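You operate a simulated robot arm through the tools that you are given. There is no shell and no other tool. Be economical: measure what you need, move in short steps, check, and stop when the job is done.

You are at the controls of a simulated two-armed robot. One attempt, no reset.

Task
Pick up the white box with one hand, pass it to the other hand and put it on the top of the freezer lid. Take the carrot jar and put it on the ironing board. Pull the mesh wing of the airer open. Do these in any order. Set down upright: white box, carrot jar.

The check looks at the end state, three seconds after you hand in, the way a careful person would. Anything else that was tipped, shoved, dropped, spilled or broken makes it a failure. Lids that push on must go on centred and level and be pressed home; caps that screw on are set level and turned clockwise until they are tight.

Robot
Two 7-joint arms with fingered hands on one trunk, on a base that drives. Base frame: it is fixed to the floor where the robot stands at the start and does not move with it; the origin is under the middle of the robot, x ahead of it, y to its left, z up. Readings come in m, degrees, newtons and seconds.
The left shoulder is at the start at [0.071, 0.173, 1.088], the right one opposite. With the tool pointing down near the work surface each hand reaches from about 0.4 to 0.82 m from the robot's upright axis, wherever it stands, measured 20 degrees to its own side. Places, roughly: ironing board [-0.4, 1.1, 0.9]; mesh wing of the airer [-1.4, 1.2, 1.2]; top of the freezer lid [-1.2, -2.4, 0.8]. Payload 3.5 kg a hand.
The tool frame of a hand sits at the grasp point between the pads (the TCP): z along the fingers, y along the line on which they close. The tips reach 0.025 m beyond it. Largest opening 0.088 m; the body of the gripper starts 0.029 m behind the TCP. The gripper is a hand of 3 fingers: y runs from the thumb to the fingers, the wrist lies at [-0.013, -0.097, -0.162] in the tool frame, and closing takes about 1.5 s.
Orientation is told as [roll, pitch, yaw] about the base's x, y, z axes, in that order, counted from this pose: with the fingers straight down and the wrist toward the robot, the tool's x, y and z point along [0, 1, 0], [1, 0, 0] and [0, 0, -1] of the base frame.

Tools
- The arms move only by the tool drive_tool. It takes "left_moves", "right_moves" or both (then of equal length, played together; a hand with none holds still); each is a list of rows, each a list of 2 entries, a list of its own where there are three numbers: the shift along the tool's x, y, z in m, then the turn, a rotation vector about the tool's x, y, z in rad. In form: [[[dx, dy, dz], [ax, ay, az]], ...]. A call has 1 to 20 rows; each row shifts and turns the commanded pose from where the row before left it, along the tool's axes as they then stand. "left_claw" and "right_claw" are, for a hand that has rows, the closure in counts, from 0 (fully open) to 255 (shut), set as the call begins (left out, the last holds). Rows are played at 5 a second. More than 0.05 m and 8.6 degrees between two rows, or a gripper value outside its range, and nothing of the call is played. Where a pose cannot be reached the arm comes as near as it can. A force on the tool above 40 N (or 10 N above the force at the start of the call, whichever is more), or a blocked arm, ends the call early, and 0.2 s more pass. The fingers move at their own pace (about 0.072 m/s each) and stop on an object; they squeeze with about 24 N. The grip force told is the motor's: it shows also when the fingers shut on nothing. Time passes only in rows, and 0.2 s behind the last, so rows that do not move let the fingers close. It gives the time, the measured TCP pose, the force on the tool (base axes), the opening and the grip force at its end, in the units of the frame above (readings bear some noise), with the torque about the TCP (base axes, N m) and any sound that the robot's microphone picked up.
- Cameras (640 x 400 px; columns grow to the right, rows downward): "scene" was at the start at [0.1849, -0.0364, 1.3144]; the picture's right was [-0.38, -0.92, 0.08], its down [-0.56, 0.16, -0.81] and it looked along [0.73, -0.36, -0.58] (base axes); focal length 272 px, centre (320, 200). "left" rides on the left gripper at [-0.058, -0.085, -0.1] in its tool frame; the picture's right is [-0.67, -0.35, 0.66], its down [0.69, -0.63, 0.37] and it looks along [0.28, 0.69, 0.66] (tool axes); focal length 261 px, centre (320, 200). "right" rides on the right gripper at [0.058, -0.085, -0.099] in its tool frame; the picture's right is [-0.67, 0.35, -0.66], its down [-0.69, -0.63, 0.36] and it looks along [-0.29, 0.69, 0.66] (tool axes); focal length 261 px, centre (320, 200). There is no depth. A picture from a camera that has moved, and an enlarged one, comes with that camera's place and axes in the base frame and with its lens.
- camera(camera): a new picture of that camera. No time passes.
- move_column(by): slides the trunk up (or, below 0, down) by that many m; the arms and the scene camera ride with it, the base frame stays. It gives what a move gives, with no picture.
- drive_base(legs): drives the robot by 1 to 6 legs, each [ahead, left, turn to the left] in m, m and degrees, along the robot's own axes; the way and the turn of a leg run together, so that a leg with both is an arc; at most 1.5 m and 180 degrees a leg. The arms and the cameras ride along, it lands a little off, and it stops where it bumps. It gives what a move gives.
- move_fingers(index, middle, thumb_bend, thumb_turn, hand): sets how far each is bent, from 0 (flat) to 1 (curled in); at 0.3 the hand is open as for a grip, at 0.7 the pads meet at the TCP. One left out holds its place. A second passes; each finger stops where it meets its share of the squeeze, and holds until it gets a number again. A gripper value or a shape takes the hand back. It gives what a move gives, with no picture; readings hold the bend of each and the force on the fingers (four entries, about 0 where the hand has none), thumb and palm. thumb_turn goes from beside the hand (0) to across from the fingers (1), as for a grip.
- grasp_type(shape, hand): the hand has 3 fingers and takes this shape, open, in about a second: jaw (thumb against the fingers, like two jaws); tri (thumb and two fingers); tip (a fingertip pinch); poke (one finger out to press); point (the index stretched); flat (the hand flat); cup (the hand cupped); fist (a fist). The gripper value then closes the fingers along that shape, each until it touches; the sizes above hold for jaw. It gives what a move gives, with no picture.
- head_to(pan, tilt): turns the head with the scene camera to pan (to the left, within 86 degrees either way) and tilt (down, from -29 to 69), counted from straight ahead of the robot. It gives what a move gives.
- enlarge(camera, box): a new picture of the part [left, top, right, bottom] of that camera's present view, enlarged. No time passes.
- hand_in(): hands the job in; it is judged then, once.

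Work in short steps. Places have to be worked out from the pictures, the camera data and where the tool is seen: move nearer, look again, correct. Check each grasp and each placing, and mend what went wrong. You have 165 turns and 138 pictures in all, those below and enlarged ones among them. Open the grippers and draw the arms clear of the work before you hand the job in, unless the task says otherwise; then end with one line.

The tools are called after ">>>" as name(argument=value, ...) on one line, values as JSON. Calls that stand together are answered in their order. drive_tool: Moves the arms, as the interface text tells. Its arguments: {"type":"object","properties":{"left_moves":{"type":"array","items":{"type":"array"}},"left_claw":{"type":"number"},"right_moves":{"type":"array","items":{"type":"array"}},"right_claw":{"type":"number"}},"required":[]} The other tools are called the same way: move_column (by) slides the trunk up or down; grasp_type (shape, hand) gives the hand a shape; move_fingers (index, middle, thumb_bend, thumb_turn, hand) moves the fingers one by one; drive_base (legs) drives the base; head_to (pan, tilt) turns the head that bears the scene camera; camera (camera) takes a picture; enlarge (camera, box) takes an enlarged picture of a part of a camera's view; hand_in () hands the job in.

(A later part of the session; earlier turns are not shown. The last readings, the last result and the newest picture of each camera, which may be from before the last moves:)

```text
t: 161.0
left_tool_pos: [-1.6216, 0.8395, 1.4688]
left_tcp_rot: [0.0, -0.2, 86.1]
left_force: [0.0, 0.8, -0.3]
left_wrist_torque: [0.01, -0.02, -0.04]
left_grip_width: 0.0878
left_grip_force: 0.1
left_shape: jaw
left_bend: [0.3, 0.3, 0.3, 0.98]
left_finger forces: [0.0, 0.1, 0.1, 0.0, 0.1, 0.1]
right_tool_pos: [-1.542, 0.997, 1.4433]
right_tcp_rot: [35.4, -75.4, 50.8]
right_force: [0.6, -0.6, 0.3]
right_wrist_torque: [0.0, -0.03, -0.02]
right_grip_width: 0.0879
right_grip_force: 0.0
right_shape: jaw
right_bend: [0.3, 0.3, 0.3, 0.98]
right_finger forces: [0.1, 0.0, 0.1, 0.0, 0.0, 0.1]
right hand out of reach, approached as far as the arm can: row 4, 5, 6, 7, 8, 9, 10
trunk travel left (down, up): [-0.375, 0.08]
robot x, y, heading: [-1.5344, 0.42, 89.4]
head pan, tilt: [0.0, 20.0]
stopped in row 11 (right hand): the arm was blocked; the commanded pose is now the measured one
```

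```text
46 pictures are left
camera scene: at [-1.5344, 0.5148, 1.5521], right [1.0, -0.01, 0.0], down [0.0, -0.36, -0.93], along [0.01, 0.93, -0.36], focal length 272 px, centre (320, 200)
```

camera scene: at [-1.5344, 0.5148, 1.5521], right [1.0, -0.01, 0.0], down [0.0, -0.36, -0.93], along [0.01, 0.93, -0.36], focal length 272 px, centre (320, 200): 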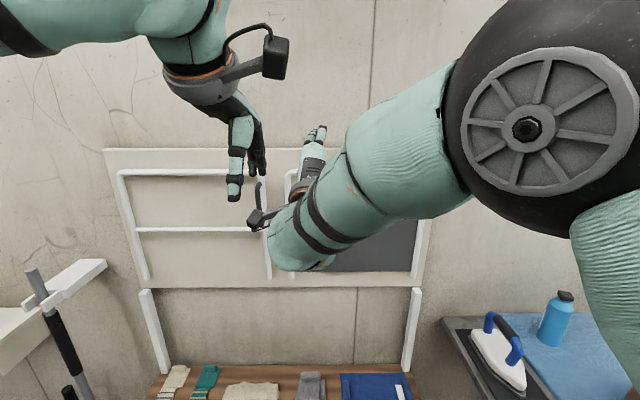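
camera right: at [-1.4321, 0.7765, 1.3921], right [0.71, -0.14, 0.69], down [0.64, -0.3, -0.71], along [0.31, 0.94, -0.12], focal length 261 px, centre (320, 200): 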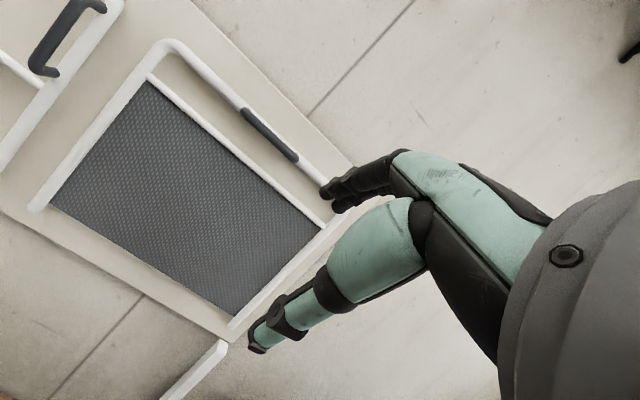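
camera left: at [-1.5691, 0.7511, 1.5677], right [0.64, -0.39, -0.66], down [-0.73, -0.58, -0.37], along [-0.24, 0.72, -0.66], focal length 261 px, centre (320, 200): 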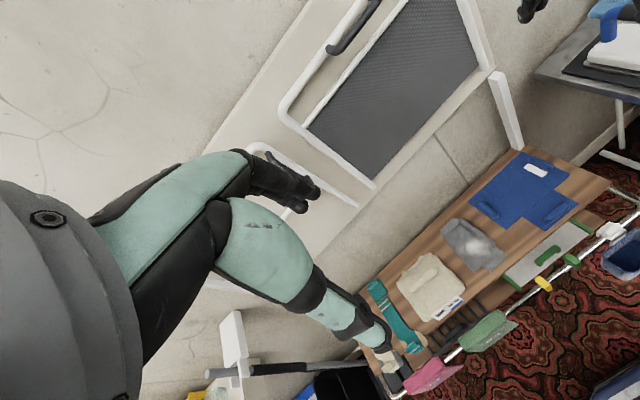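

The arm contorted and stopped near the left hand. Move the left hand away to the left first, then turn the right hand back to fingers-down while shifting right.

>>> drive_tool(left_moves=[[[0.03, -0.01, 0], [0, 0, 0]], [[0.04, -0.01, 0], [0, 0, 0]], [[0.04, 0, 0], [0, 0, 0]], [[0.04, 0, 0], [0, 0, 0]], [[0, 0, 0], [0, 0, 0]]])

>>> drive_tool(right_moves=[[[-0.012, 0, 0], [0.132, 0, 0]], [[-0.012, 0, 0], [0.132, 0, 0]], [[-0.012, 0, 0], [0.132, 0, 0]], [[-0.012, 0, 0], [0.132, 0, 0]], [[-0.012, 0, 0], [0.132, 0, 0]], [[-0.012, 0, 0], [0.132, 0, 0]], [[-0.012, 0, 0], [0.132, 0, 0]], [[-0.012, 0, 0], [0.132, 0, 0]], [[-0.012, 0, 0], [0.132, 0, 0]], [[-0.012, 0, 0], [0.132, 0, 0]], [[0, 0, 0], [0, 0, 0]]])

>>> camera(camera="scene")

```text
t: 162.2
left_tool_pos: [-1.7707, 0.8306, 1.4696]
left_tcp_rot: [-0.1, -0.3, 86.0]
left_force: [0.4, 0.2, 0.4]
left_wrist_torque: [-0.01, 0.0, 0.02]
left_grip_width: 0.0877
left_grip_force: 0.0
left_shape: jaw
left_bend: [0.3, 0.3, 0.3, 0.98]
left_finger forces: [0.0, 0.0, 0.1, 0.0, 0.0, 0.0]
right_tool_pos: [-1.5415, 0.9967, 1.4435]
right_tcp_rot: [35.3, -75.3, 51.0]
right_force: [-0.8, 0.6, -0.2]
right_wrist_torque: [-0.06, -0.01, 0.01]
right_grip_width: 0.0881
right_grip_force: 0.0
right_shape: jaw
right_bend: [0.3, 0.3, 0.3, 0.98]
right_finger forces: [0.1, 0.0, 0.1, 0.0, 0.0, 0.1]
trunk travel left (down, up): [-0.375, 0.08]
robot x, y, heading: [-1.5369, 0.4225, 89.5]
head pan, tilt: [0.0, 20.0]
```

```text
t: 164.6
left_tool_pos: [-1.7704, 0.831, 1.4682]
left_tcp_rot: [0.0, -0.2, 86.0]
left_force: [-0.2, 0.4, 0.3]
left_wrist_torque: [0.01, -0.01, -0.03]
left_grip_width: 0.0878
left_grip_force: 0.0
left_shape: jaw
left_bend: [0.3, 0.3, 0.3, 0.98]
left_finger forces: [0.0, 0.0, 0.0, 0.1, 0.0, 0.0]
right_tool_pos: [-1.4248, 0.9885, 1.4233]
right_tcp_rot: [8.3, -2.1, 85.2]
right_force: [-0.4, 0.0, -0.3]
right_wrist_torque: [-0.01, -0.01, 0.03]
right_grip_width: 0.0877
right_grip_force: 0.0
right_shape: jaw
right_bend: [0.3, 0.3, 0.3, 0.98]
right_finger forces: [0.0, 0.0, 0.1, 0.0, 0.0, 0.1]
trunk travel left (down, up): [-0.375, 0.08]
robot x, y, heading: [-1.5324, 0.4232, 89.2]
head pan, tilt: [0.0, 20.0]
```

```text
45 pictures are left
camera scene: at [-1.5337, 0.5148, 1.5521], right [1.0, -0.01, 0.0], down [0.0, -0.36, -0.93], along [0.01, 0.93, -0.36], focal length 272 px, centre (320, 200)
```

scene: 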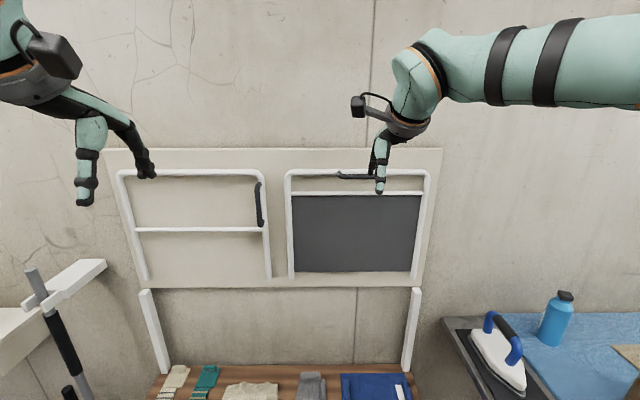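

Recovered. Correct the small tilts and hover just above/before the handle with the jaws half closed, then look closely.

>>> drive_tool(right_moves=[[[0, 0, -0.01], [0, -0.14, 0]], [[0, 0, -0.01], [0.037, 0, -0.08]], [[0, 0.03, -0.01], [0, 0, 0]], [[0, 0.03, 0], [0, 0, 0]], [[0, 0.03, 0], [0, 0, 0]], [[0, 0, 0], [0, 0, 0]]], right_claw=110)

>>> enlarge(camera="scene", box=[280, 80, 460, 260])

>>> camera(camera="right")

```text
t: 166.0
left_tool_pos: [-1.7694, 0.8306, 1.4685]
left_tcp_rot: [0.0, -0.3, 86.0]
left_force: [0.3, -0.4, -0.8]
left_wrist_torque: [0.02, 0.01, -0.04]
left_grip_width: 0.0879
left_grip_force: 0.2
left_shape: jaw
left_bend: [0.3, 0.3, 0.3, 0.98]
left_finger forces: [0.1, 0.0, 0.0, 0.1, 0.0, 0.0]
right_tool_pos: [-1.4234, 1.0168, 1.4533]
right_tcp_rot: [-0.1, -0.1, 89.7]
right_force: [0.6, -0.5, 0.0]
right_wrist_torque: [0.0, -0.01, 0.04]
right_grip_width: 0.0505
right_grip_force: 0.0
right_shape: jaw
right_bend: [0.74, 0.42, 0.66, 1.0]
right_finger forces: [0.1, 0.1, 0.0, 0.0, 0.0, 0.0]
right hand out of reach, approached as far as the arm can: row 4, 5
trunk travel left (down, up): [-0.375, 0.08]
robot x, y, heading: [-1.5291, 0.4235, 89.4]
head pan, tilt: [0.0, 20.0]
```

```text
2.22 times, centred on (370, 170) of scene
camera zoom: at [-1.5333, 0.5155, 1.5521], right [1.0, -0.01, 0.0], down [0.0, -0.36, -0.93], along [0.01, 0.93, -0.36], focal length 604 px, centre (209, 267)
```

zoom: 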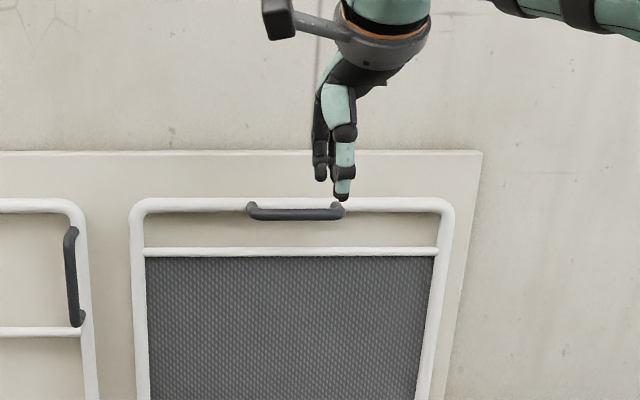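

```text
43 pictures are left
camera right: at [-1.4805, 0.9336, 1.5539], right [0.67, 0.34, 0.66], down [0.68, -0.63, -0.37], along [0.29, 0.69, -0.66], focal length 261 px, centre (320, 200)
```

right: 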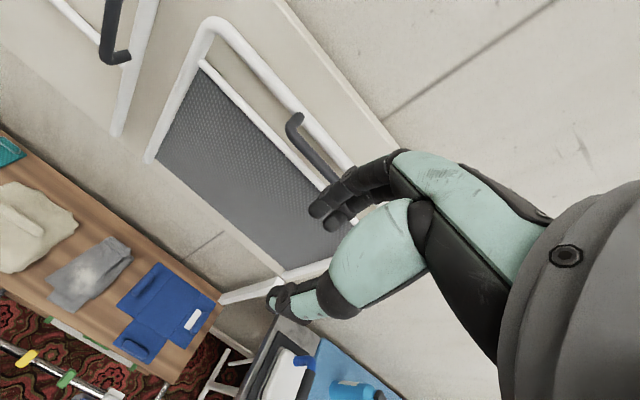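

Out of reach by ~11 cm. Raise the trunk fully and drive 0.13 m closer.

>>> move_column(by=0.08)

>>> drive_base(legs=[[0.12, 0, 0]])

>>> head_to(pan=-8, tilt=25)

>>> camera(camera="right")

>>> enlarge(camera="scene", box=[220, 60, 420, 260])

```text
t: 167.1
left_tool_pos: [-1.7708, 0.831, 1.5484]
left_tcp_rot: [0.0, -0.2, 86.1]
left_force: [0.1, -0.1, 0.7]
left_wrist_torque: [-0.02, 0.01, -0.01]
left_grip_width: 0.088
left_grip_force: 0.0
left_shape: jaw
left_bend: [0.3, 0.3, 0.3, 0.98]
left_finger forces: [0.0, 0.1, 0.0, 0.0, 0.0, 0.0]
right_tool_pos: [-1.4238, 1.0158, 1.533]
right_tcp_rot: [0.0, -0.2, 89.7]
right_force: [0.3, 0.7, 0.3]
right_wrist_torque: [0.01, 0.01, 0.0]
right_grip_width: 0.0508
right_grip_force: 0.2
right_shape: jaw
right_bend: [0.74, 0.42, 0.66, 1.0]
right_finger forces: [0.1, 0.0, 0.0, 0.0, 0.0, 0.0]
trunk travel left (down, up): [-0.455, 0.0]
robot x, y, heading: [-1.5332, 0.4227, 89.3]
head pan, tilt: [0.0, 20.0]
```

```text
t: 168.4
left_tool_pos: [-1.7694, 0.9416, 1.5498]
left_tcp_rot: [0.0, -0.6, 86.0]
left_force: [0.4, -0.3, -0.3]
left_wrist_torque: [0.02, 0.01, -0.02]
left_grip_width: 0.0877
left_grip_force: 0.1
left_shape: jaw
left_bend: [0.3, 0.3, 0.3, 0.98]
left_finger forces: [0.0, 0.1, 0.0, 0.0, 0.0, 0.0]
right_tool_pos: [-1.4221, 1.1271, 1.5361]
right_tcp_rot: [0.0, -0.5, 89.8]
right_force: [0.3, -0.6, 0.6]
right_wrist_torque: [0.05, 0.02, -0.01]
right_grip_width: 0.0503
right_grip_force: 0.0
right_shape: jaw
right_bend: [0.74, 0.42, 0.66, 1.0]
right_finger forces: [0.1, 0.0, 0.1, 0.0, 0.0, 0.0]
trunk travel left (down, up): [-0.455, 0.0]
robot x, y, heading: [-1.5323, 0.5375, 89.7]
head pan, tilt: [0.0, 20.0]
```

```text
t: 169.1
left_tool_pos: [-1.7699, 0.9455, 1.5489]
left_tcp_rot: [0.0, -0.6, 85.9]
left_force: [0.7, -0.8, 0.4]
left_wrist_torque: [0.01, 0.0, 0.01]
left_grip_width: 0.0877
left_grip_force: 0.0
left_shape: jaw
left_bend: [0.3, 0.3, 0.3, 0.98]
left_finger forces: [0.0, 0.1, 0.0, 0.1, 0.1, 0.0]
right_tool_pos: [-1.4217, 1.1318, 1.5358]
right_tcp_rot: [0.0, -0.3, 89.8]
right_force: [0.5, 0.4, -0.5]
right_wrist_torque: [0.04, 0.0, -0.03]
right_grip_width: 0.0503
right_grip_force: 0.0
right_shape: jaw
right_bend: [0.74, 0.42, 0.66, 1.0]
right_finger forces: [0.0, 0.1, 0.0, 0.1, 0.0, 0.0]
trunk travel left (down, up): [-0.455, 0.0]
robot x, y, heading: [-1.5362, 0.5407, 89.1]
head pan, tilt: [-8.0, 25.0]
```

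```text
42 pictures are left
camera right: at [-1.4792, 1.0475, 1.6349], right [0.67, 0.34, 0.66], down [0.68, -0.63, -0.37], along [0.29, 0.7, -0.66], focal length 261 px, centre (320, 200)
```

right: 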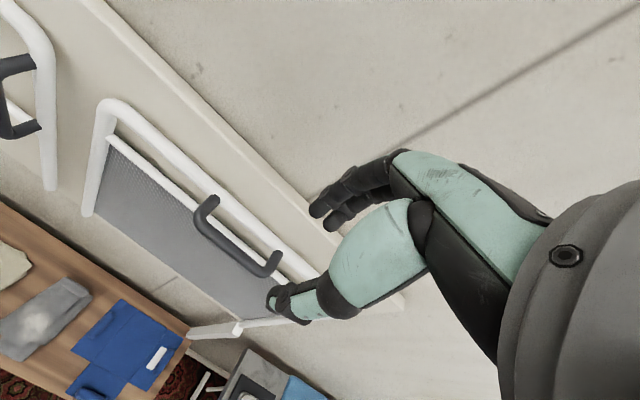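

```text
2.00 times, centred on (320, 160) of scene
camera zoom: at [-1.5196, 0.6182, 1.6254], right [0.99, -0.15, 0.0], down [-0.06, -0.42, -0.91], along [0.14, 0.9, -0.42], focal length 544 px, centre (320, 280)
```

zoom: 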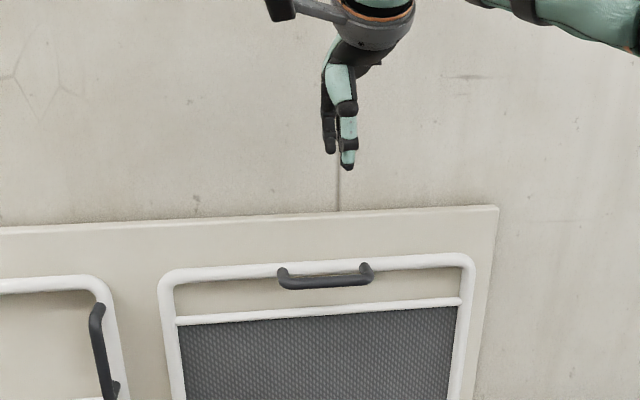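

Handle bar now triangulated at y≈1.180, z≈1.360, rail behind at y≈1.22: a ~2 cm gap. Position the fingers above the gap (TCP y 1.170), z 1.43, and check.

>>> drive_tool(right_moves=[[[0.002, 0.019, 0.02], [0, 0, 0]], [[0.002, 0.019, 0.03], [0, 0, 0]], [[0, 0, 0.03], [0, 0, 0]], [[0, 0, 0.025], [0, 0, 0]], [[0, 0, 0], [0, 0, 0]]])

>>> camera(camera="right")

>>> enlarge(camera="scene", box=[260, 120, 400, 260])

```text
t: 170.3
left_tool_pos: [-1.7697, 0.9499, 1.5471]
left_tcp_rot: [0.1, -0.3, 85.9]
left_force: [0.4, 0.3, 1.1]
left_wrist_torque: [0.02, 0.01, 0.04]
left_grip_width: 0.0877
left_grip_force: 0.1
left_shape: jaw
left_bend: [0.3, 0.3, 0.3, 0.98]
left_finger forces: [0.0, 0.0, 0.0, 0.1, 0.0, 0.0]
right_tool_pos: [-1.4247, 1.1659, 1.4342]
right_tcp_rot: [0.0, -0.2, 89.7]
right_force: [0.2, 0.6, -0.6]
right_wrist_torque: [-0.01, -0.02, 0.0]
right_grip_width: 0.0508
right_grip_force: 0.1
right_shape: jaw
right_bend: [0.74, 0.42, 0.66, 1.0]
right_finger forces: [0.0, 0.1, 0.0, 0.0, 0.1, 0.1]
right hand out of reach, approached as far as the arm can: row 1
trunk travel left (down, up): [-0.455, 0.0]
robot x, y, heading: [-1.5346, 0.5411, 89.4]
head pan, tilt: [-8.0, 25.0]
```

```text
40 pictures are left
camera right: at [-1.4831, 1.0828, 1.5351], right [0.67, 0.34, 0.66], down [0.68, -0.63, -0.37], along [0.29, 0.69, -0.66], focal length 261 px, centre (320, 200)
```

right: 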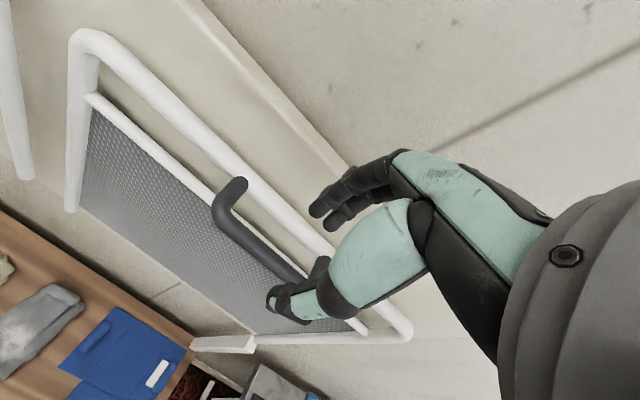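

```text
2.86 times, centred on (330, 190) of scene
camera zoom: at [-1.52, 0.6217, 1.6252], right [0.99, -0.15, 0.0], down [-0.06, -0.42, -0.91], along [0.14, 0.9, -0.42], focal length 777 px, centre (291, 229)
```

zoom: 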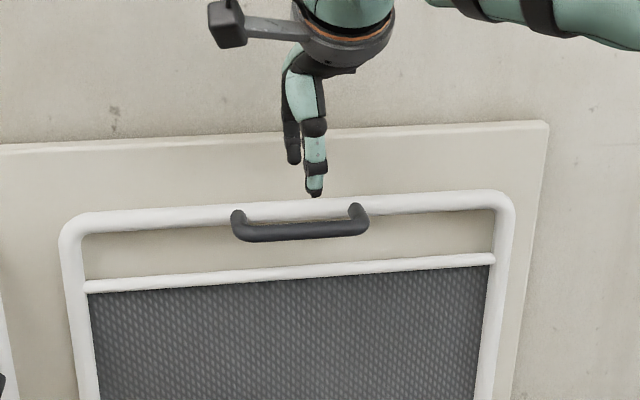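

Alignment is right (bar y 1.1785, gap centre ≈1.195, finger line at ≈1.194). Descend so the fingers slip behind the bar.

>>> drive_tool(right_moves=[[[0, 0, 0.02], [0, 0, 0]], [[0, 0, 0.015], [0, 0, 0]], [[0, 0, 0.015], [0, 0, 0]], [[0, 0, 0.01], [0, 0, 0]], [[0, 0, 0], [0, 0, 0]]])

>>> camera(camera="right")

>>> enlarge(camera="scene", box=[280, 140, 380, 240])

```text
t: 171.5
left_tool_pos: [-1.7687, 0.9491, 1.5482]
left_tcp_rot: [0.1, -0.4, 86.0]
left_force: [0.3, -0.2, -0.1]
left_wrist_torque: [0.01, 0.0, -0.03]
left_grip_width: 0.0874
left_grip_force: 0.0
left_shape: jaw
left_bend: [0.3, 0.3, 0.3, 0.98]
left_finger forces: [0.0, 0.0, 0.1, 0.0, 0.0, 0.0]
right_tool_pos: [-1.4245, 1.1649, 1.3758]
right_tcp_rot: [0.0, -0.3, 89.6]
right_force: [0.1, -3.1, 2.2]
right_wrist_torque: [0.13, -0.02, -0.03]
right_grip_width: 0.0492
right_grip_force: 0.0
right_shape: jaw
right_bend: [0.74, 0.44, 0.66, 1.0]
right_finger forces: [0.1, 3.8, 0.1, 0.0, 0.0, 0.0]
trunk travel left (down, up): [-0.455, 0.0]
robot x, y, heading: [-1.5306, 0.5393, 89.3]
head pan, tilt: [-8.0, 25.0]
```

```text
38 pictures are left
camera right: at [-1.4825, 1.0815, 1.4754], right [0.67, 0.34, 0.66], down [0.68, -0.63, -0.37], along [0.29, 0.7, -0.66], focal length 261 px, centre (320, 200)
```

right: 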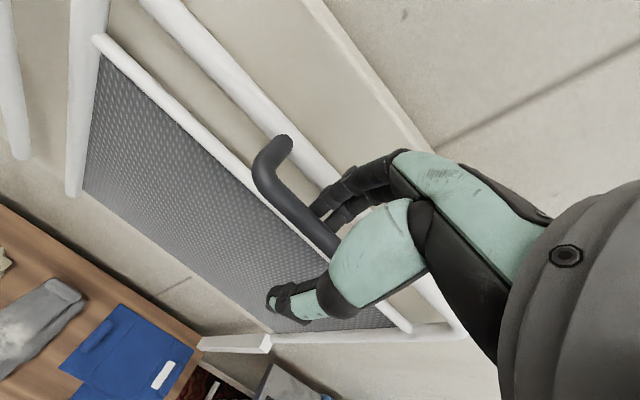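

```text
4.00 times, centred on (330, 190) of scene
camera zoom: at [-1.5197, 0.6205, 1.6253], right [0.99, -0.15, 0.0], down [-0.06, -0.42, -0.91], along [0.14, 0.9, -0.42], focal length 1088 px, centre (280, 240)
```

zoom: 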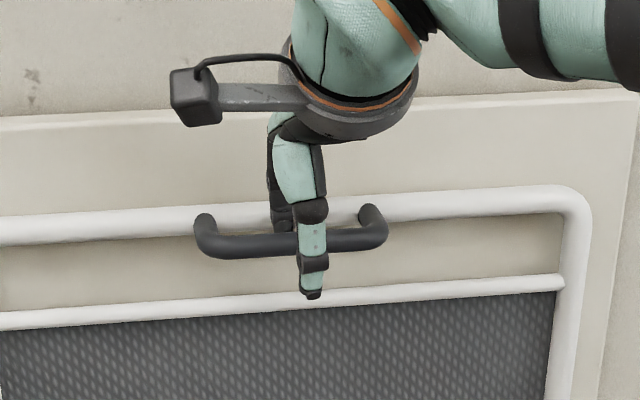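

Fingers are behind the bar, thumb in front. Lower slightly more and close on the bar.

>>> drive_tool(right_moves=[[[0, -0.002, 0.006], [0, 0, 0]], [[0, 0, 0], [0, 0, 0]], [[0, 0, 0], [0, 0, 0]], [[0, 0, 0], [0, 0, 0]], [[0, 0, 0], [0, 0, 0]], [[0, 0, 0], [0, 0, 0]]], right_claw=255)

>>> camera(camera="right")

```text
t: 172.9
left_tool_pos: [-1.7689, 0.9505, 1.547]
left_tcp_rot: [0.0, -0.3, 86.0]
left_force: [-0.4, 0.6, -0.5]
left_wrist_torque: [0.0, 0.0, 0.0]
left_grip_width: 0.0879
left_grip_force: 0.0
left_shape: jaw
left_bend: [0.3, 0.3, 0.3, 0.98]
left_finger forces: [0.0, 0.0, 0.1, 0.1, 0.0, 0.0]
right_tool_pos: [-1.4242, 1.1645, 1.3686]
right_tcp_rot: [-0.1, 0.0, 89.7]
right_force: [-0.6, -2.8, -12.0]
right_wrist_torque: [-0.21, -0.06, 0.0]
right_grip_width: 0.007
right_grip_force: 24.2
right_shape: jaw
right_bend: [0.75, 0.53, 0.36, 1.0]
right_finger forces: [14.4, 3.7, 0.0, 0.1, 20.4, 0.1]
trunk travel left (down, up): [-0.455, 0.0]
robot x, y, heading: [-1.5334, 0.5404, 89.2]
head pan, tilt: [-8.0, 25.0]
```

```text
36 pictures are left
camera right: at [-1.4822, 1.0819, 1.4679], right [0.67, 0.34, 0.66], down [0.68, -0.63, -0.37], along [0.29, 0.69, -0.66], focal length 261 px, centre (320, 200)
```

right: 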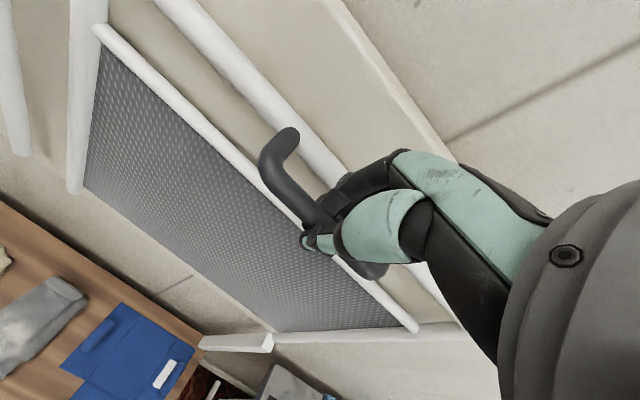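

Bar gripped. Pull along the arc about the bottom hinge with matching pitch: first 10°.

>>> drive_tool(right_moves=[[[0, -0.0145, 0.0023], [-0.0436, 0, 0]], [[0, -0.0145, 0.0023], [-0.0436, 0, 0]], [[0, -0.0145, 0.0023], [-0.0436, 0, 0]], [[0, -0.0145, 0.0023], [-0.0436, 0, 0]], [[0, 0, 0], [0, 0, 0]]])

>>> camera(camera="scene")

```text
t: 174.1
left_tool_pos: [-1.77, 0.9531, 1.5471]
left_tcp_rot: [0.0, -0.3, 85.9]
left_force: [0.5, 0.0, 0.4]
left_wrist_torque: [-0.01, 0.01, -0.02]
left_grip_width: 0.0879
left_grip_force: 0.0
left_shape: jaw
left_bend: [0.3, 0.3, 0.3, 0.98]
left_finger forces: [0.1, 0.0, 0.0, 0.1, 0.0, 0.0]
right_tool_pos: [-1.4252, 1.1105, 1.3539]
right_tcp_rot: [-0.1, -9.9, 89.7]
right_force: [-0.1, 3.7, -15.1]
right_wrist_torque: [-0.24, 0.06, -0.01]
right_grip_width: 0.0071
right_grip_force: 24.2
right_shape: jaw
right_bend: [0.75, 0.52, 0.37, 1.0]
right_finger forces: [17.0, 4.4, 0.1, 0.0, 19.6, 0.0]
trunk travel left (down, up): [-0.455, 0.0]
robot x, y, heading: [-1.5318, 0.5465, 89.1]
head pan, tilt: [-8.0, 25.0]
```

```text
35 pictures are left
camera scene: at [-1.5191, 0.6261, 1.6249], right [0.99, -0.15, 0.0], down [-0.06, -0.42, -0.91], along [0.14, 0.89, -0.43], focal length 272 px, centre (320, 200)
```

scene: 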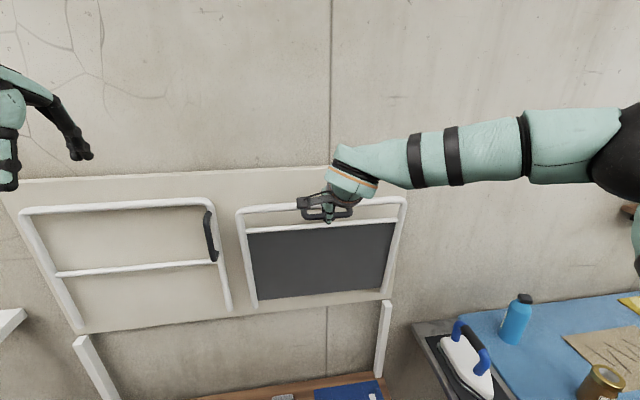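

The wing swings out with its hinge at the bottom. Continue 20° more, with slightly more downward travel.

>>> drive_tool(right_moves=[[[0, -0.0145, 0.003], [-0.0436, 0, 0]], [[0, -0.0145, 0.003], [-0.0436, 0, 0]], [[0, -0.0145, 0.003], [-0.0436, 0, 0]], [[0, -0.0145, 0.003], [-0.0436, 0, 0]], [[0, -0.0145, 0.003], [-0.0436, 0, 0]], [[0, -0.0145, 0.003], [-0.0436, 0, 0]], [[0, -0.0145, 0.003], [-0.0436, 0, 0]], [[0, -0.0145, 0.003], [-0.0436, 0, 0]], [[0, 0, 0], [0, 0, 0]]])

>>> camera(camera="scene")

```text
t: 176.1
left_tool_pos: [-1.7615, 0.9571, 1.5481]
left_tcp_rot: [0.3, -0.1, 86.0]
left_force: [-0.6, -0.5, -0.8]
left_wrist_torque: [-0.01, -0.02, 0.0]
left_grip_width: 0.0878
left_grip_force: 0.1
left_shape: jaw
left_bend: [0.3, 0.3, 0.3, 0.98]
left_finger forces: [0.0, 0.0, 0.0, 0.1, 0.1, 0.1]
right_tool_pos: [-1.4353, 1.0116, 1.2988]
right_tcp_rot: [0.1, -29.6, 89.3]
right_force: [18.3, 13.1, -18.8]
right_wrist_torque: [-0.4, 0.12, -0.4]
right_grip_width: 0.0062
right_grip_force: 23.8
right_shape: jaw
right_bend: [0.75, 0.54, 0.37, 1.0]
right_finger forces: [20.1, 0.1, 0.1, 0.0, 20.1, 0.0]
right hand out of reach, approached as far as the arm can: row 7, 8
trunk travel left (down, up): [-0.455, 0.0]
robot x, y, heading: [-1.5337, 0.542, 89.6]
head pan, tilt: [-8.0, 25.0]
```

```text
34 pictures are left
camera scene: at [-1.5107, 0.6283, 1.6246], right [0.99, -0.15, 0.0], down [-0.07, -0.42, -0.9], along [0.13, 0.89, -0.43], focal length 272 px, centre (320, 200)
```

scene: 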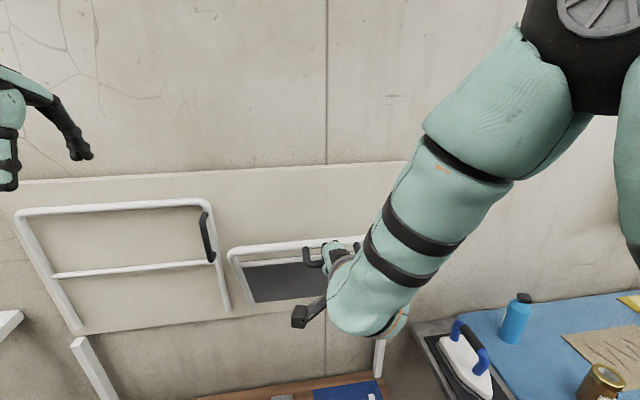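

About 30° open; more pitch isn't reachable. Continue the arc without further pitching, letting the bar turn in the grip.

>>> drive_tool(right_moves=[[[0, -0.0135, 0.005], [0.02, 0, 0]], [[0, -0.0135, 0.005], [0.02, 0, 0]], [[0, -0.0135, 0.005], [0.02, 0, 0]], [[0, -0.0135, 0.005], [0.02, 0, 0]], [[0, 0, 0], [0, 0, 0]]])

>>> camera(camera="scene")

```text
t: 177.3
left_tool_pos: [-1.764, 0.9516, 1.549]
left_tcp_rot: [0.3, -0.2, 86.0]
left_force: [-0.4, -1.0, 0.1]
left_wrist_torque: [0.03, 0.02, -0.02]
left_grip_width: 0.0879
left_grip_force: 0.1
left_shape: jaw
left_bend: [0.3, 0.3, 0.3, 0.98]
left_finger forces: [0.0, 0.0, 0.1, 0.0, 0.0, 0.0]
right_tool_pos: [-1.4429, 0.9782, 1.2701]
right_tcp_rot: [0.0, -25.8, 89.5]
right_force: [13.6, 3.8, -5.1]
right_wrist_torque: [-0.03, 0.05, -0.33]
right_grip_width: 0.0062
right_grip_force: 24.2
right_shape: jaw
right_bend: [0.75, 0.55, 0.38, 1.0]
right_finger forces: [14.9, 3.9, 0.0, 0.0, 17.7, 0.1]
right hand out of reach, approached as far as the arm can: row 2, 4
trunk travel left (down, up): [-0.455, 0.0]
robot x, y, heading: [-1.5333, 0.5381, 89.5]
head pan, tilt: [-8.0, 25.0]
```

```text
33 pictures are left
camera scene: at [-1.5148, 0.624, 1.625], right [0.99, -0.15, 0.0], down [-0.07, -0.42, -0.91], along [0.13, 0.9, -0.42], focal length 272 px, centre (320, 200)
```

scene: 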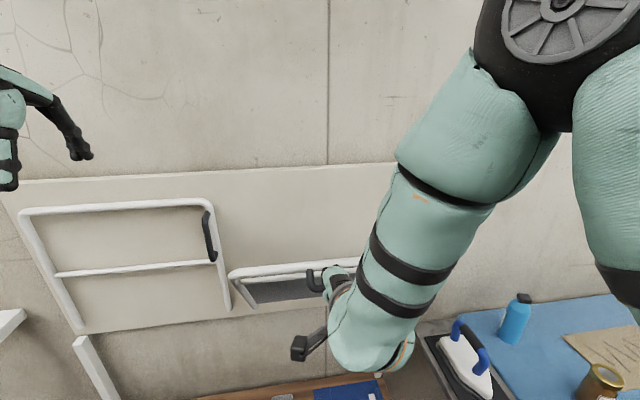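

Now ~40° open and the arm is near its inner limit. Ease the grip open to the half-closed setting, see whether the wing stays, and withdraw along the fingers.

>>> drive_tool(right_moves=[[[0, 0, 0], [0, 0, 0]], [[0, 0, 0], [0, 0, 0]], [[0, 0, 0], [0, 0, 0]], [[0, 0, 0], [0, 0, 0]], [[0, 0, 0], [0, 0, 0]]], right_claw=110)

>>> camera(camera="right")

>>> camera(camera="scene")

```text
t: 178.5
left_tool_pos: [-1.7701, 0.9499, 1.5488]
left_tcp_rot: [-0.1, -0.3, 86.0]
left_force: [-0.3, -0.4, -0.2]
left_wrist_torque: [0.01, -0.01, -0.01]
left_grip_width: 0.0879
left_grip_force: 0.1
left_shape: jaw
left_bend: [0.3, 0.3, 0.3, 0.98]
left_finger forces: [0.0, 0.0, 0.0, 0.0, 0.0, 0.1]
right_tool_pos: [-1.4466, 0.9749, 1.272]
right_tcp_rot: [-0.1, -26.1, 89.4]
right_force: [0.0, -1.6, -0.7]
right_wrist_torque: [0.04, 0.01, -0.03]
right_grip_width: 0.0494
right_grip_force: 0.0
right_shape: jaw
right_bend: [0.74, 0.43, 0.66, 1.0]
right_finger forces: [0.0, 1.6, 0.0, 0.1, 0.0, 0.1]
trunk travel left (down, up): [-0.455, 0.0]
robot x, y, heading: [-1.5323, 0.54, 89.5]
head pan, tilt: [-8.0, 25.0]
```

```text
32 pictures are left
camera right: at [-1.5052, 0.8578, 1.3247], right [0.67, 0.02, 0.74], down [0.68, -0.41, -0.6], along [0.3, 0.91, -0.29], focal length 261 px, centre (320, 200)
```

right: 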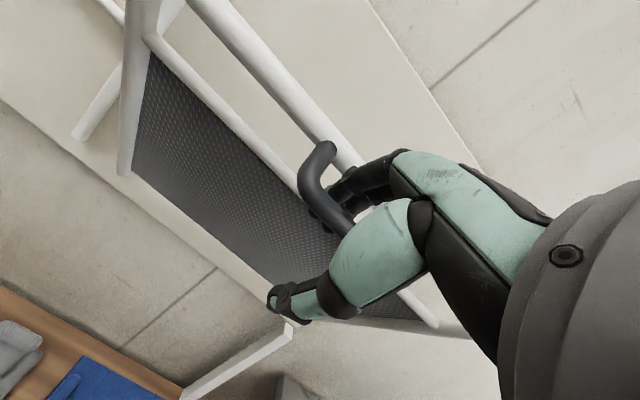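

```text
31 pictures are left
camera scene: at [-1.52, 0.6214, 1.6252], right [0.99, -0.15, 0.0], down [-0.06, -0.42, -0.91], along [0.14, 0.9, -0.42], focal length 272 px, centre (320, 200)
```

scene: 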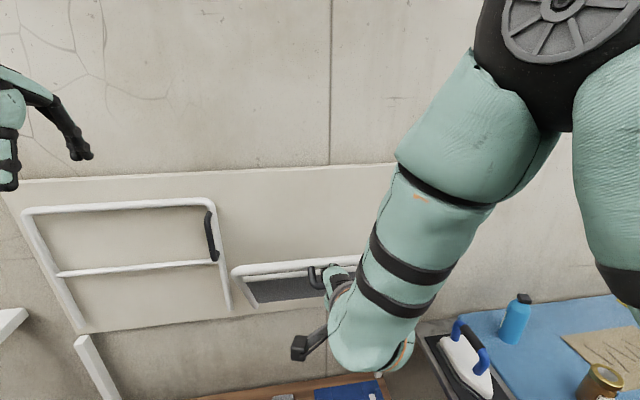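

The wing stays put by friction and the fingers still hook the bar. Pull by alternating small base-back and trunk-down moves.

>>> drive_base(legs=[[-0.025, 0, 0]])

>>> move_column(by=-0.03)

>>> drive_base(legs=[[-0.025, 0, 0]])

>>> move_column(by=-0.03)

>>> camera(camera="right")

>>> camera(camera="scene")

```text
t: 179.3
left_tool_pos: [-1.7677, 0.929, 1.5475]
left_tcp_rot: [0.1, -0.1, 85.9]
left_force: [-0.2, 0.6, -0.4]
left_wrist_torque: [-0.02, 0.03, -0.03]
left_grip_width: 0.0877
left_grip_force: 0.1
left_shape: jaw
left_bend: [0.3, 0.3, 0.3, 0.98]
left_finger forces: [0.1, 0.1, 0.0, 0.1, 0.0, 0.0]
right_tool_pos: [-1.4461, 0.9552, 1.2707]
right_tcp_rot: [-0.1, -25.8, 89.5]
right_force: [0.1, -7.6, 5.3]
right_wrist_torque: [0.4, -0.05, -0.06]
right_grip_width: 0.0494
right_grip_force: 0.0
right_shape: jaw
right_bend: [0.74, 0.43, 0.66, 1.0]
right_finger forces: [0.1, 15.2, 0.0, 0.1, 0.0, 0.1]
trunk travel left (down, up): [-0.455, 0.0]
robot x, y, heading: [-1.5316, 0.514, 89.4]
head pan, tilt: [-8.0, 25.0]
```

```text
t: 180.0
left_tool_pos: [-1.7702, 0.9271, 1.5165]
left_tcp_rot: [0.0, -0.3, 85.9]
left_force: [-0.1, -0.2, -0.3]
left_wrist_torque: [0.0, 0.01, 0.03]
left_grip_width: 0.0877
left_grip_force: 0.2
left_shape: jaw
left_bend: [0.3, 0.3, 0.3, 0.98]
left_finger forces: [0.1, 0.1, 0.0, 0.0, 0.1, 0.1]
right_tool_pos: [-1.4476, 0.9527, 1.2405]
right_tcp_rot: [-0.2, -25.7, 89.5]
right_force: [-0.4, -0.9, -2.4]
right_wrist_torque: [0.01, 0.0, 0.01]
right_grip_width: 0.0496
right_grip_force: 0.0
right_shape: jaw
right_bend: [0.74, 0.43, 0.66, 1.0]
right_finger forces: [0.0, 2.2, 0.1, 0.0, 0.1, 0.0]
trunk travel left (down, up): [-0.425, 0.03]
robot x, y, heading: [-1.5332, 0.516, 89.5]
head pan, tilt: [-8.0, 25.0]
```

```text
t: 180.8
left_tool_pos: [-1.7694, 0.8963, 1.5193]
left_tcp_rot: [0.0, -0.5, 85.9]
left_force: [-0.1, -1.2, -0.1]
left_wrist_torque: [0.02, -0.02, 0.0]
left_grip_width: 0.0879
left_grip_force: 0.1
left_shape: jaw
left_bend: [0.3, 0.3, 0.3, 0.98]
left_finger forces: [0.1, 0.0, 0.1, 0.1, 0.0, 0.0]
right_tool_pos: [-1.4468, 0.9236, 1.2413]
right_tcp_rot: [-0.1, -26.1, 89.5]
right_force: [-1.2, -7.1, 3.7]
right_wrist_torque: [0.3, -0.04, -0.01]
right_grip_width: 0.049
right_grip_force: 0.2
right_shape: jaw
right_bend: [0.74, 0.43, 0.66, 1.0]
right_finger forces: [0.0, 24.8, 0.0, 0.1, 0.0, 0.1]
trunk travel left (down, up): [-0.425, 0.03]
robot x, y, heading: [-1.5346, 0.4934, 89.4]
head pan, tilt: [-8.0, 25.0]
```

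```text
t: 181.2
left_tool_pos: [-1.77, 0.8905, 1.5107]
left_tcp_rot: [0.1, -0.5, 85.9]
left_force: [0.0, 0.4, -1.2]
left_wrist_torque: [0.0, -0.01, -0.01]
left_grip_width: 0.0878
left_grip_force: 0.1
left_shape: jaw
left_bend: [0.3, 0.3, 0.3, 0.98]
left_finger forces: [0.0, 0.1, 0.1, 0.0, 0.1, 0.1]
right_tool_pos: [-1.4477, 0.9184, 1.2358]
right_tcp_rot: [0.0, -26.5, 89.5]
right_force: [1.2, -23.7, 18.1]
right_wrist_torque: [1.27, -0.2, -0.29]
right_grip_width: 0.0499
right_grip_force: 0.0
right_shape: jaw
right_bend: [0.74, 0.43, 0.66, 1.0]
right_finger forces: [0.2, 52.4, 0.0, 0.0, 0.1, 0.0]
trunk travel left (down, up): [-0.416, 0.039]
robot x, y, heading: [-1.5324, 0.4883, 89.3]
head pan, tilt: [-8.0, 25.0]
stopped: the force on the tool passed its limit (the readings are from after the stop); the commanded pose is now the measured one
```

```text
30 pictures are left
camera right: at [-1.5062, 0.8003, 1.2888], right [0.67, 0.01, 0.74], down [0.68, -0.41, -0.61], along [0.29, 0.91, -0.28], focal length 261 px, centre (320, 200)
```

right: 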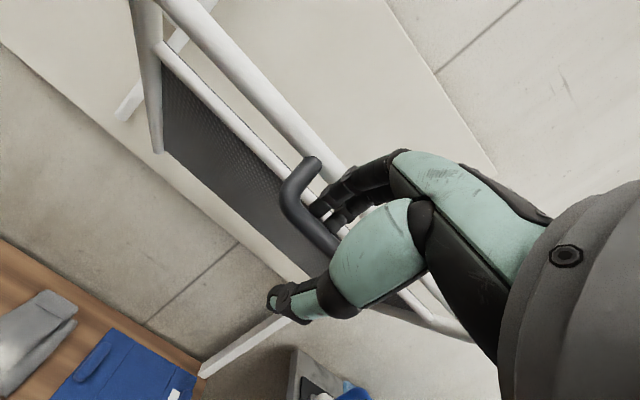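

```text
29 pictures are left
camera scene: at [-1.52, 0.5656, 1.587], right [0.99, -0.15, 0.0], down [-0.06, -0.42, -0.91], along [0.14, 0.9, -0.42], focal length 272 px, centre (320, 200)
```

scene: 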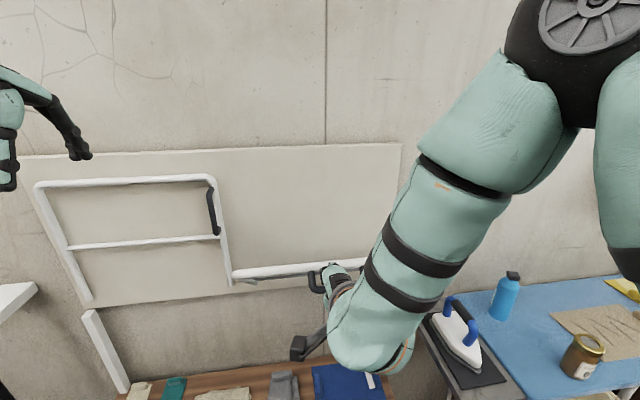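

About 50° open. Withdraw the fingers along their axis and straighten the hand.

>>> drive_tool(right_moves=[[[0, 0.004, -0.015], [0, 0, 0]], [[0, 0, -0.03], [0, 0, 0]], [[0, 0, -0.04], [0, 0, 0]], [[0, 0, -0.04], [0, 0, 0]], [[0, 0, -0.02], [0.12, 0, 0]], [[0, 0, 0], [0.12, 0, 0]], [[0, 0, 0], [0.12, 0, 0]], [[0, 0, 0], [0.1, 0, 0]], [[0, 0, 0], [0, 0, 0]]])

>>> camera(camera="scene")

>>> camera(camera="right")

```text
t: 183.2
left_tool_pos: [-1.7698, 0.8994, 1.5089]
left_tcp_rot: [-0.1, -0.3, 85.8]
left_force: [-0.2, 0.0, 0.8]
left_wrist_torque: [-0.02, -0.03, -0.01]
left_grip_width: 0.088
left_grip_force: 0.0
left_shape: jaw
left_bend: [0.3, 0.3, 0.3, 0.98]
left_finger forces: [0.1, 0.0, 0.0, 0.1, 0.1, 0.0]
right_tool_pos: [-1.449, 0.8653, 1.3666]
right_tcp_rot: [0.1, 0.3, 89.5]
right_force: [0.4, -0.5, 0.2]
right_wrist_torque: [0.01, 0.02, -0.01]
right_grip_width: 0.0502
right_grip_force: 0.0
right_shape: jaw
right_bend: [0.74, 0.42, 0.66, 1.0]
right_finger forces: [0.0, 0.0, 0.0, 0.2, 0.1, 0.0]
trunk travel left (down, up): [-0.416, 0.039]
robot x, y, heading: [-1.5302, 0.4867, 89.4]
head pan, tilt: [-8.0, 25.0]
```

```text
28 pictures are left
camera scene: at [-1.5201, 0.5736, 1.5871], right [0.99, -0.15, 0.0], down [-0.06, -0.42, -0.9], along [0.14, 0.89, -0.43], focal length 272 px, centre (320, 200)
```

scene: 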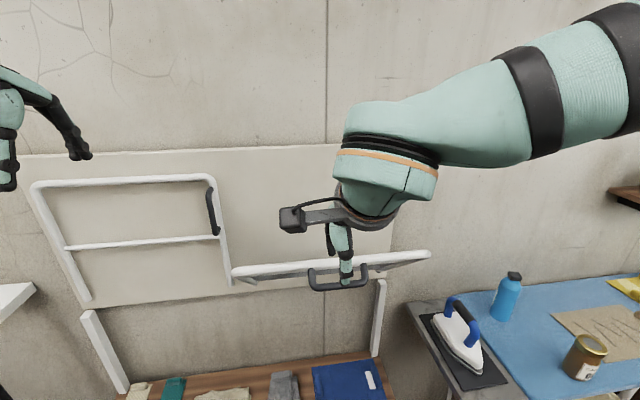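

```text
27 pictures are left
camera right: at [-1.5064, 0.782, 1.4675], right [0.67, 0.35, 0.65], down [0.68, -0.64, -0.36], along [0.29, 0.69, -0.66], focal length 261 px, centre (320, 200)
```

right: 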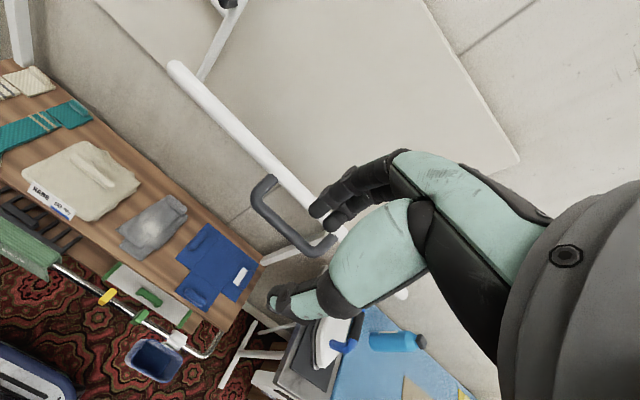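

Wing at ≈45° (rail at y≈0.98, z≈1.27). Close the hand, go over the rail to the wing's upper side, and push it down along its arc.

>>> drive_tool(right_moves=[[[0, 0, -0.03], [0, 0, 0]], [[0, 0.05, 0], [0, 0, 0]], [[0, 0.05, 0], [0, 0, 0]], [[0, 0.05, 0], [0, 0, 0]], [[0, 0, 0.02], [0, 0, 0]], [[0, 0, 0.03], [0, 0, 0]], [[0, 0, 0.03], [0, 0, 0]], [[0, -0.011, 0.027], [0, 0, 0]], [[0, 0, 0], [0, 0, 0]]], right_claw=255)

>>> camera(camera="scene")

```text
t: 185.2
left_tool_pos: [-1.7694, 0.9004, 1.5093]
left_tcp_rot: [0.1, -0.2, 85.9]
left_force: [0.6, 0.1, -0.3]
left_wrist_torque: [-0.01, 0.0, -0.04]
left_grip_width: 0.0876
left_grip_force: 0.1
left_shape: jaw
left_bend: [0.3, 0.3, 0.3, 0.98]
left_finger forces: [0.1, 0.0, 0.1, 0.0, 0.0, 0.0]
right_tool_pos: [-1.4468, 1.0035, 1.2887]
right_tcp_rot: [0.0, 0.1, 89.5]
right_force: [-0.2, 0.4, -0.3]
right_wrist_torque: [-0.02, -0.02, 0.02]
right_grip_width: 0.0002
right_grip_force: 24.2
right_shape: jaw
right_bend: [0.7, 0.7, 0.35, 1.0]
right_finger forces: [0.0, 0.0, 0.1, 0.0, 0.1, 0.1]
trunk travel left (down, up): [-0.416, 0.039]
robot x, y, heading: [-1.5351, 0.4874, 89.4]
head pan, tilt: [-8.0, 25.0]
```

```text
26 pictures are left
camera scene: at [-1.5199, 0.5734, 1.5871], right [0.99, -0.15, 0.0], down [-0.06, -0.42, -0.9], along [0.14, 0.89, -0.43], focal length 272 px, centre (320, 200)
```

scene: 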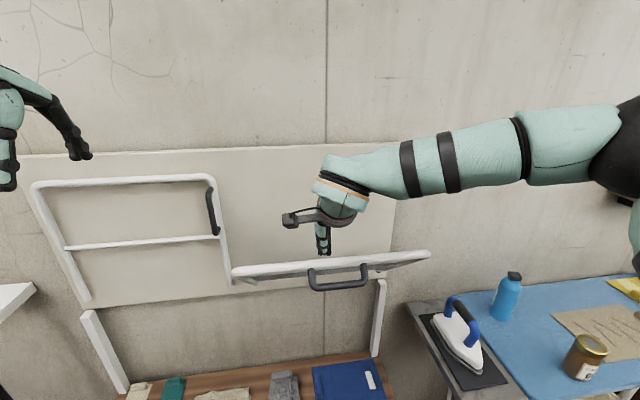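

Hand is behind/above the rail without contact yet. Push down along the arc.

>>> drive_tool(right_moves=[[[0, -0.016, 0.025], [0, 0, 0]], [[0, -0.016, 0.025], [0, 0, 0]], [[0, -0.016, 0.025], [0, 0, 0]], [[0, -0.01, 0.025], [0, 0, 0]], [[0, -0.01, 0.025], [0, 0, 0]], [[0, -0.01, 0.025], [0, 0, 0]], [[0, 0, 0], [0, 0, 0]]])

>>> camera(camera="scene")

```text
t: 186.8
left_tool_pos: [-1.7699, 0.8991, 1.5088]
left_tcp_rot: [0.0, -0.2, 85.9]
left_force: [0.1, -0.3, -0.1]
left_wrist_torque: [-0.01, -0.01, 0.01]
left_grip_width: 0.0877
left_grip_force: 0.2
left_shape: jaw
left_bend: [0.3, 0.3, 0.3, 0.98]
left_finger forces: [0.1, 0.0, 0.0, 0.0, 0.1, 0.1]
right_tool_pos: [-1.4488, 0.9265, 1.1392]
right_tcp_rot: [0.0, 0.3, 89.4]
right_force: [-0.8, 0.6, -0.1]
right_wrist_torque: [0.0, -0.04, 0.0]
right_grip_width: 0.0
right_grip_force: 23.6
right_shape: jaw
right_bend: [0.7, 0.7, 0.35, 1.0]
right_finger forces: [0.1, 0.0, 0.0, 0.1, 0.0, 0.1]
trunk travel left (down, up): [-0.416, 0.039]
robot x, y, heading: [-1.5336, 0.4894, 89.4]
head pan, tilt: [-8.0, 25.0]
```

```text
25 pictures are left
camera scene: at [-1.52, 0.574, 1.5871], right [0.99, -0.15, 0.0], down [-0.06, -0.42, -0.9], along [0.14, 0.89, -0.43], focal length 272 px, centre (320, 200)
```

scene: 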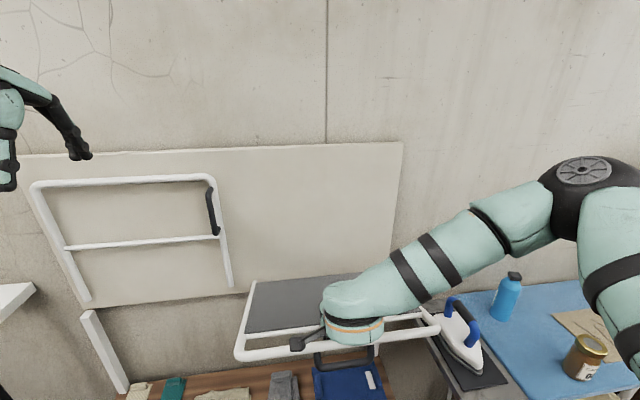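

Wing now about 75° open. Push on toward horizontal, stopping on force.

>>> drive_tool(right_moves=[[[0, -0.003, 0.02], [0, 0, 0]], [[0, -0.003, 0.02], [0, 0, 0]], [[0, -0.002, 0.02], [0, 0, 0]], [[0, 0, 0.015], [0, 0, 0]], [[0, 0, 0.01], [0, 0, 0]], [[0, 0, 0], [0, 0, 0]]])

>>> camera(camera="scene")

```text
t: 188.2
left_tool_pos: [-1.7685, 0.8981, 1.5093]
left_tcp_rot: [0.0, -0.3, 85.8]
left_force: [0.4, 0.5, 0.4]
left_wrist_torque: [0.0, -0.01, -0.01]
left_grip_width: 0.0878
left_grip_force: 0.1
left_shape: jaw
left_bend: [0.3, 0.3, 0.3, 0.98]
left_finger forces: [0.0, 0.0, 0.0, 0.1, 0.0, 0.0]
right_tool_pos: [-1.448, 0.9155, 1.0551]
right_tcp_rot: [0.0, 0.2, 89.4]
right_force: [-0.7, -8.2, -0.6]
right_wrist_torque: [0.07, -0.01, -0.05]
right_grip_width: 0.0
right_grip_force: 24.2
right_shape: jaw
right_bend: [0.7, 0.7, 0.35, 1.0]
right_finger forces: [0.0, 8.6, 0.1, 0.0, 0.0, 0.0]
trunk travel left (down, up): [-0.416, 0.039]
robot x, y, heading: [-1.5316, 0.492, 89.6]
head pan, tilt: [-8.0, 25.0]
```

```text
24 pictures are left
camera scene: at [-1.5201, 0.5713, 1.5872], right [0.99, -0.15, 0.0], down [-0.06, -0.42, -0.91], along [0.14, 0.89, -0.43], focal length 272 px, centre (320, 200)
```

scene: 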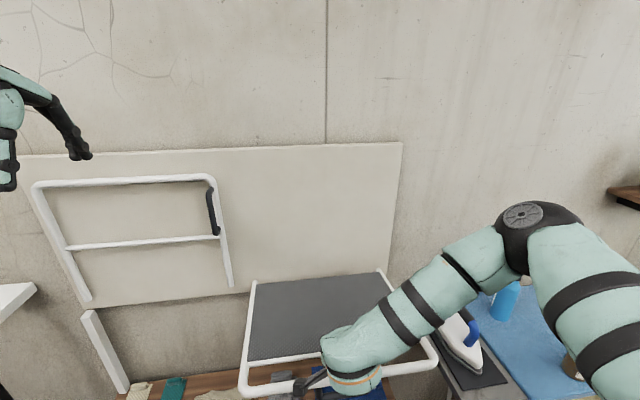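

>>> camera(camera="right")

>>> enlarge(camera="scene", box=[220, 240, 500, 400])

```text
23 pictures are left
camera right: at [-1.5057, 0.8322, 1.1553], right [0.67, 0.34, 0.65], down [0.68, -0.64, -0.36], along [0.29, 0.69, -0.66], focal length 261 px, centre (320, 200)
```

right: 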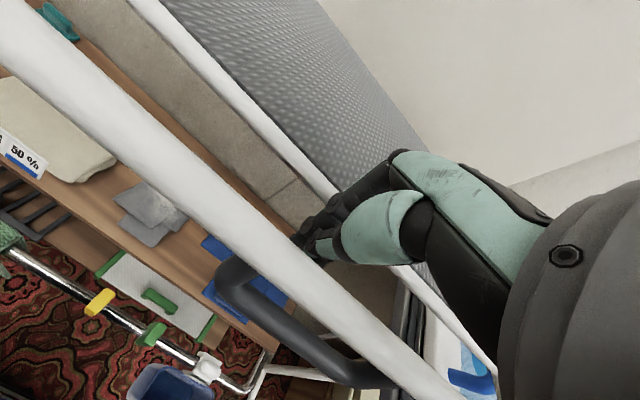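

```text
2.29 times, centred on (360, 320) of scene
camera zoom: at [-1.5201, 0.5713, 1.5872], right [0.99, -0.15, 0.0], down [-0.06, -0.42, -0.91], along [0.14, 0.89, -0.43], focal length 621 px, centre (229, -74)
```

zoom: 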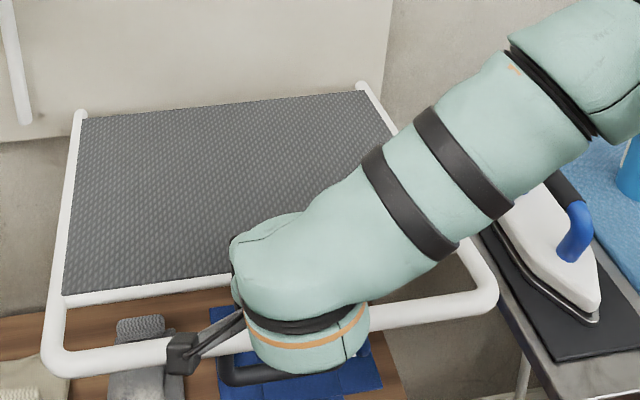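

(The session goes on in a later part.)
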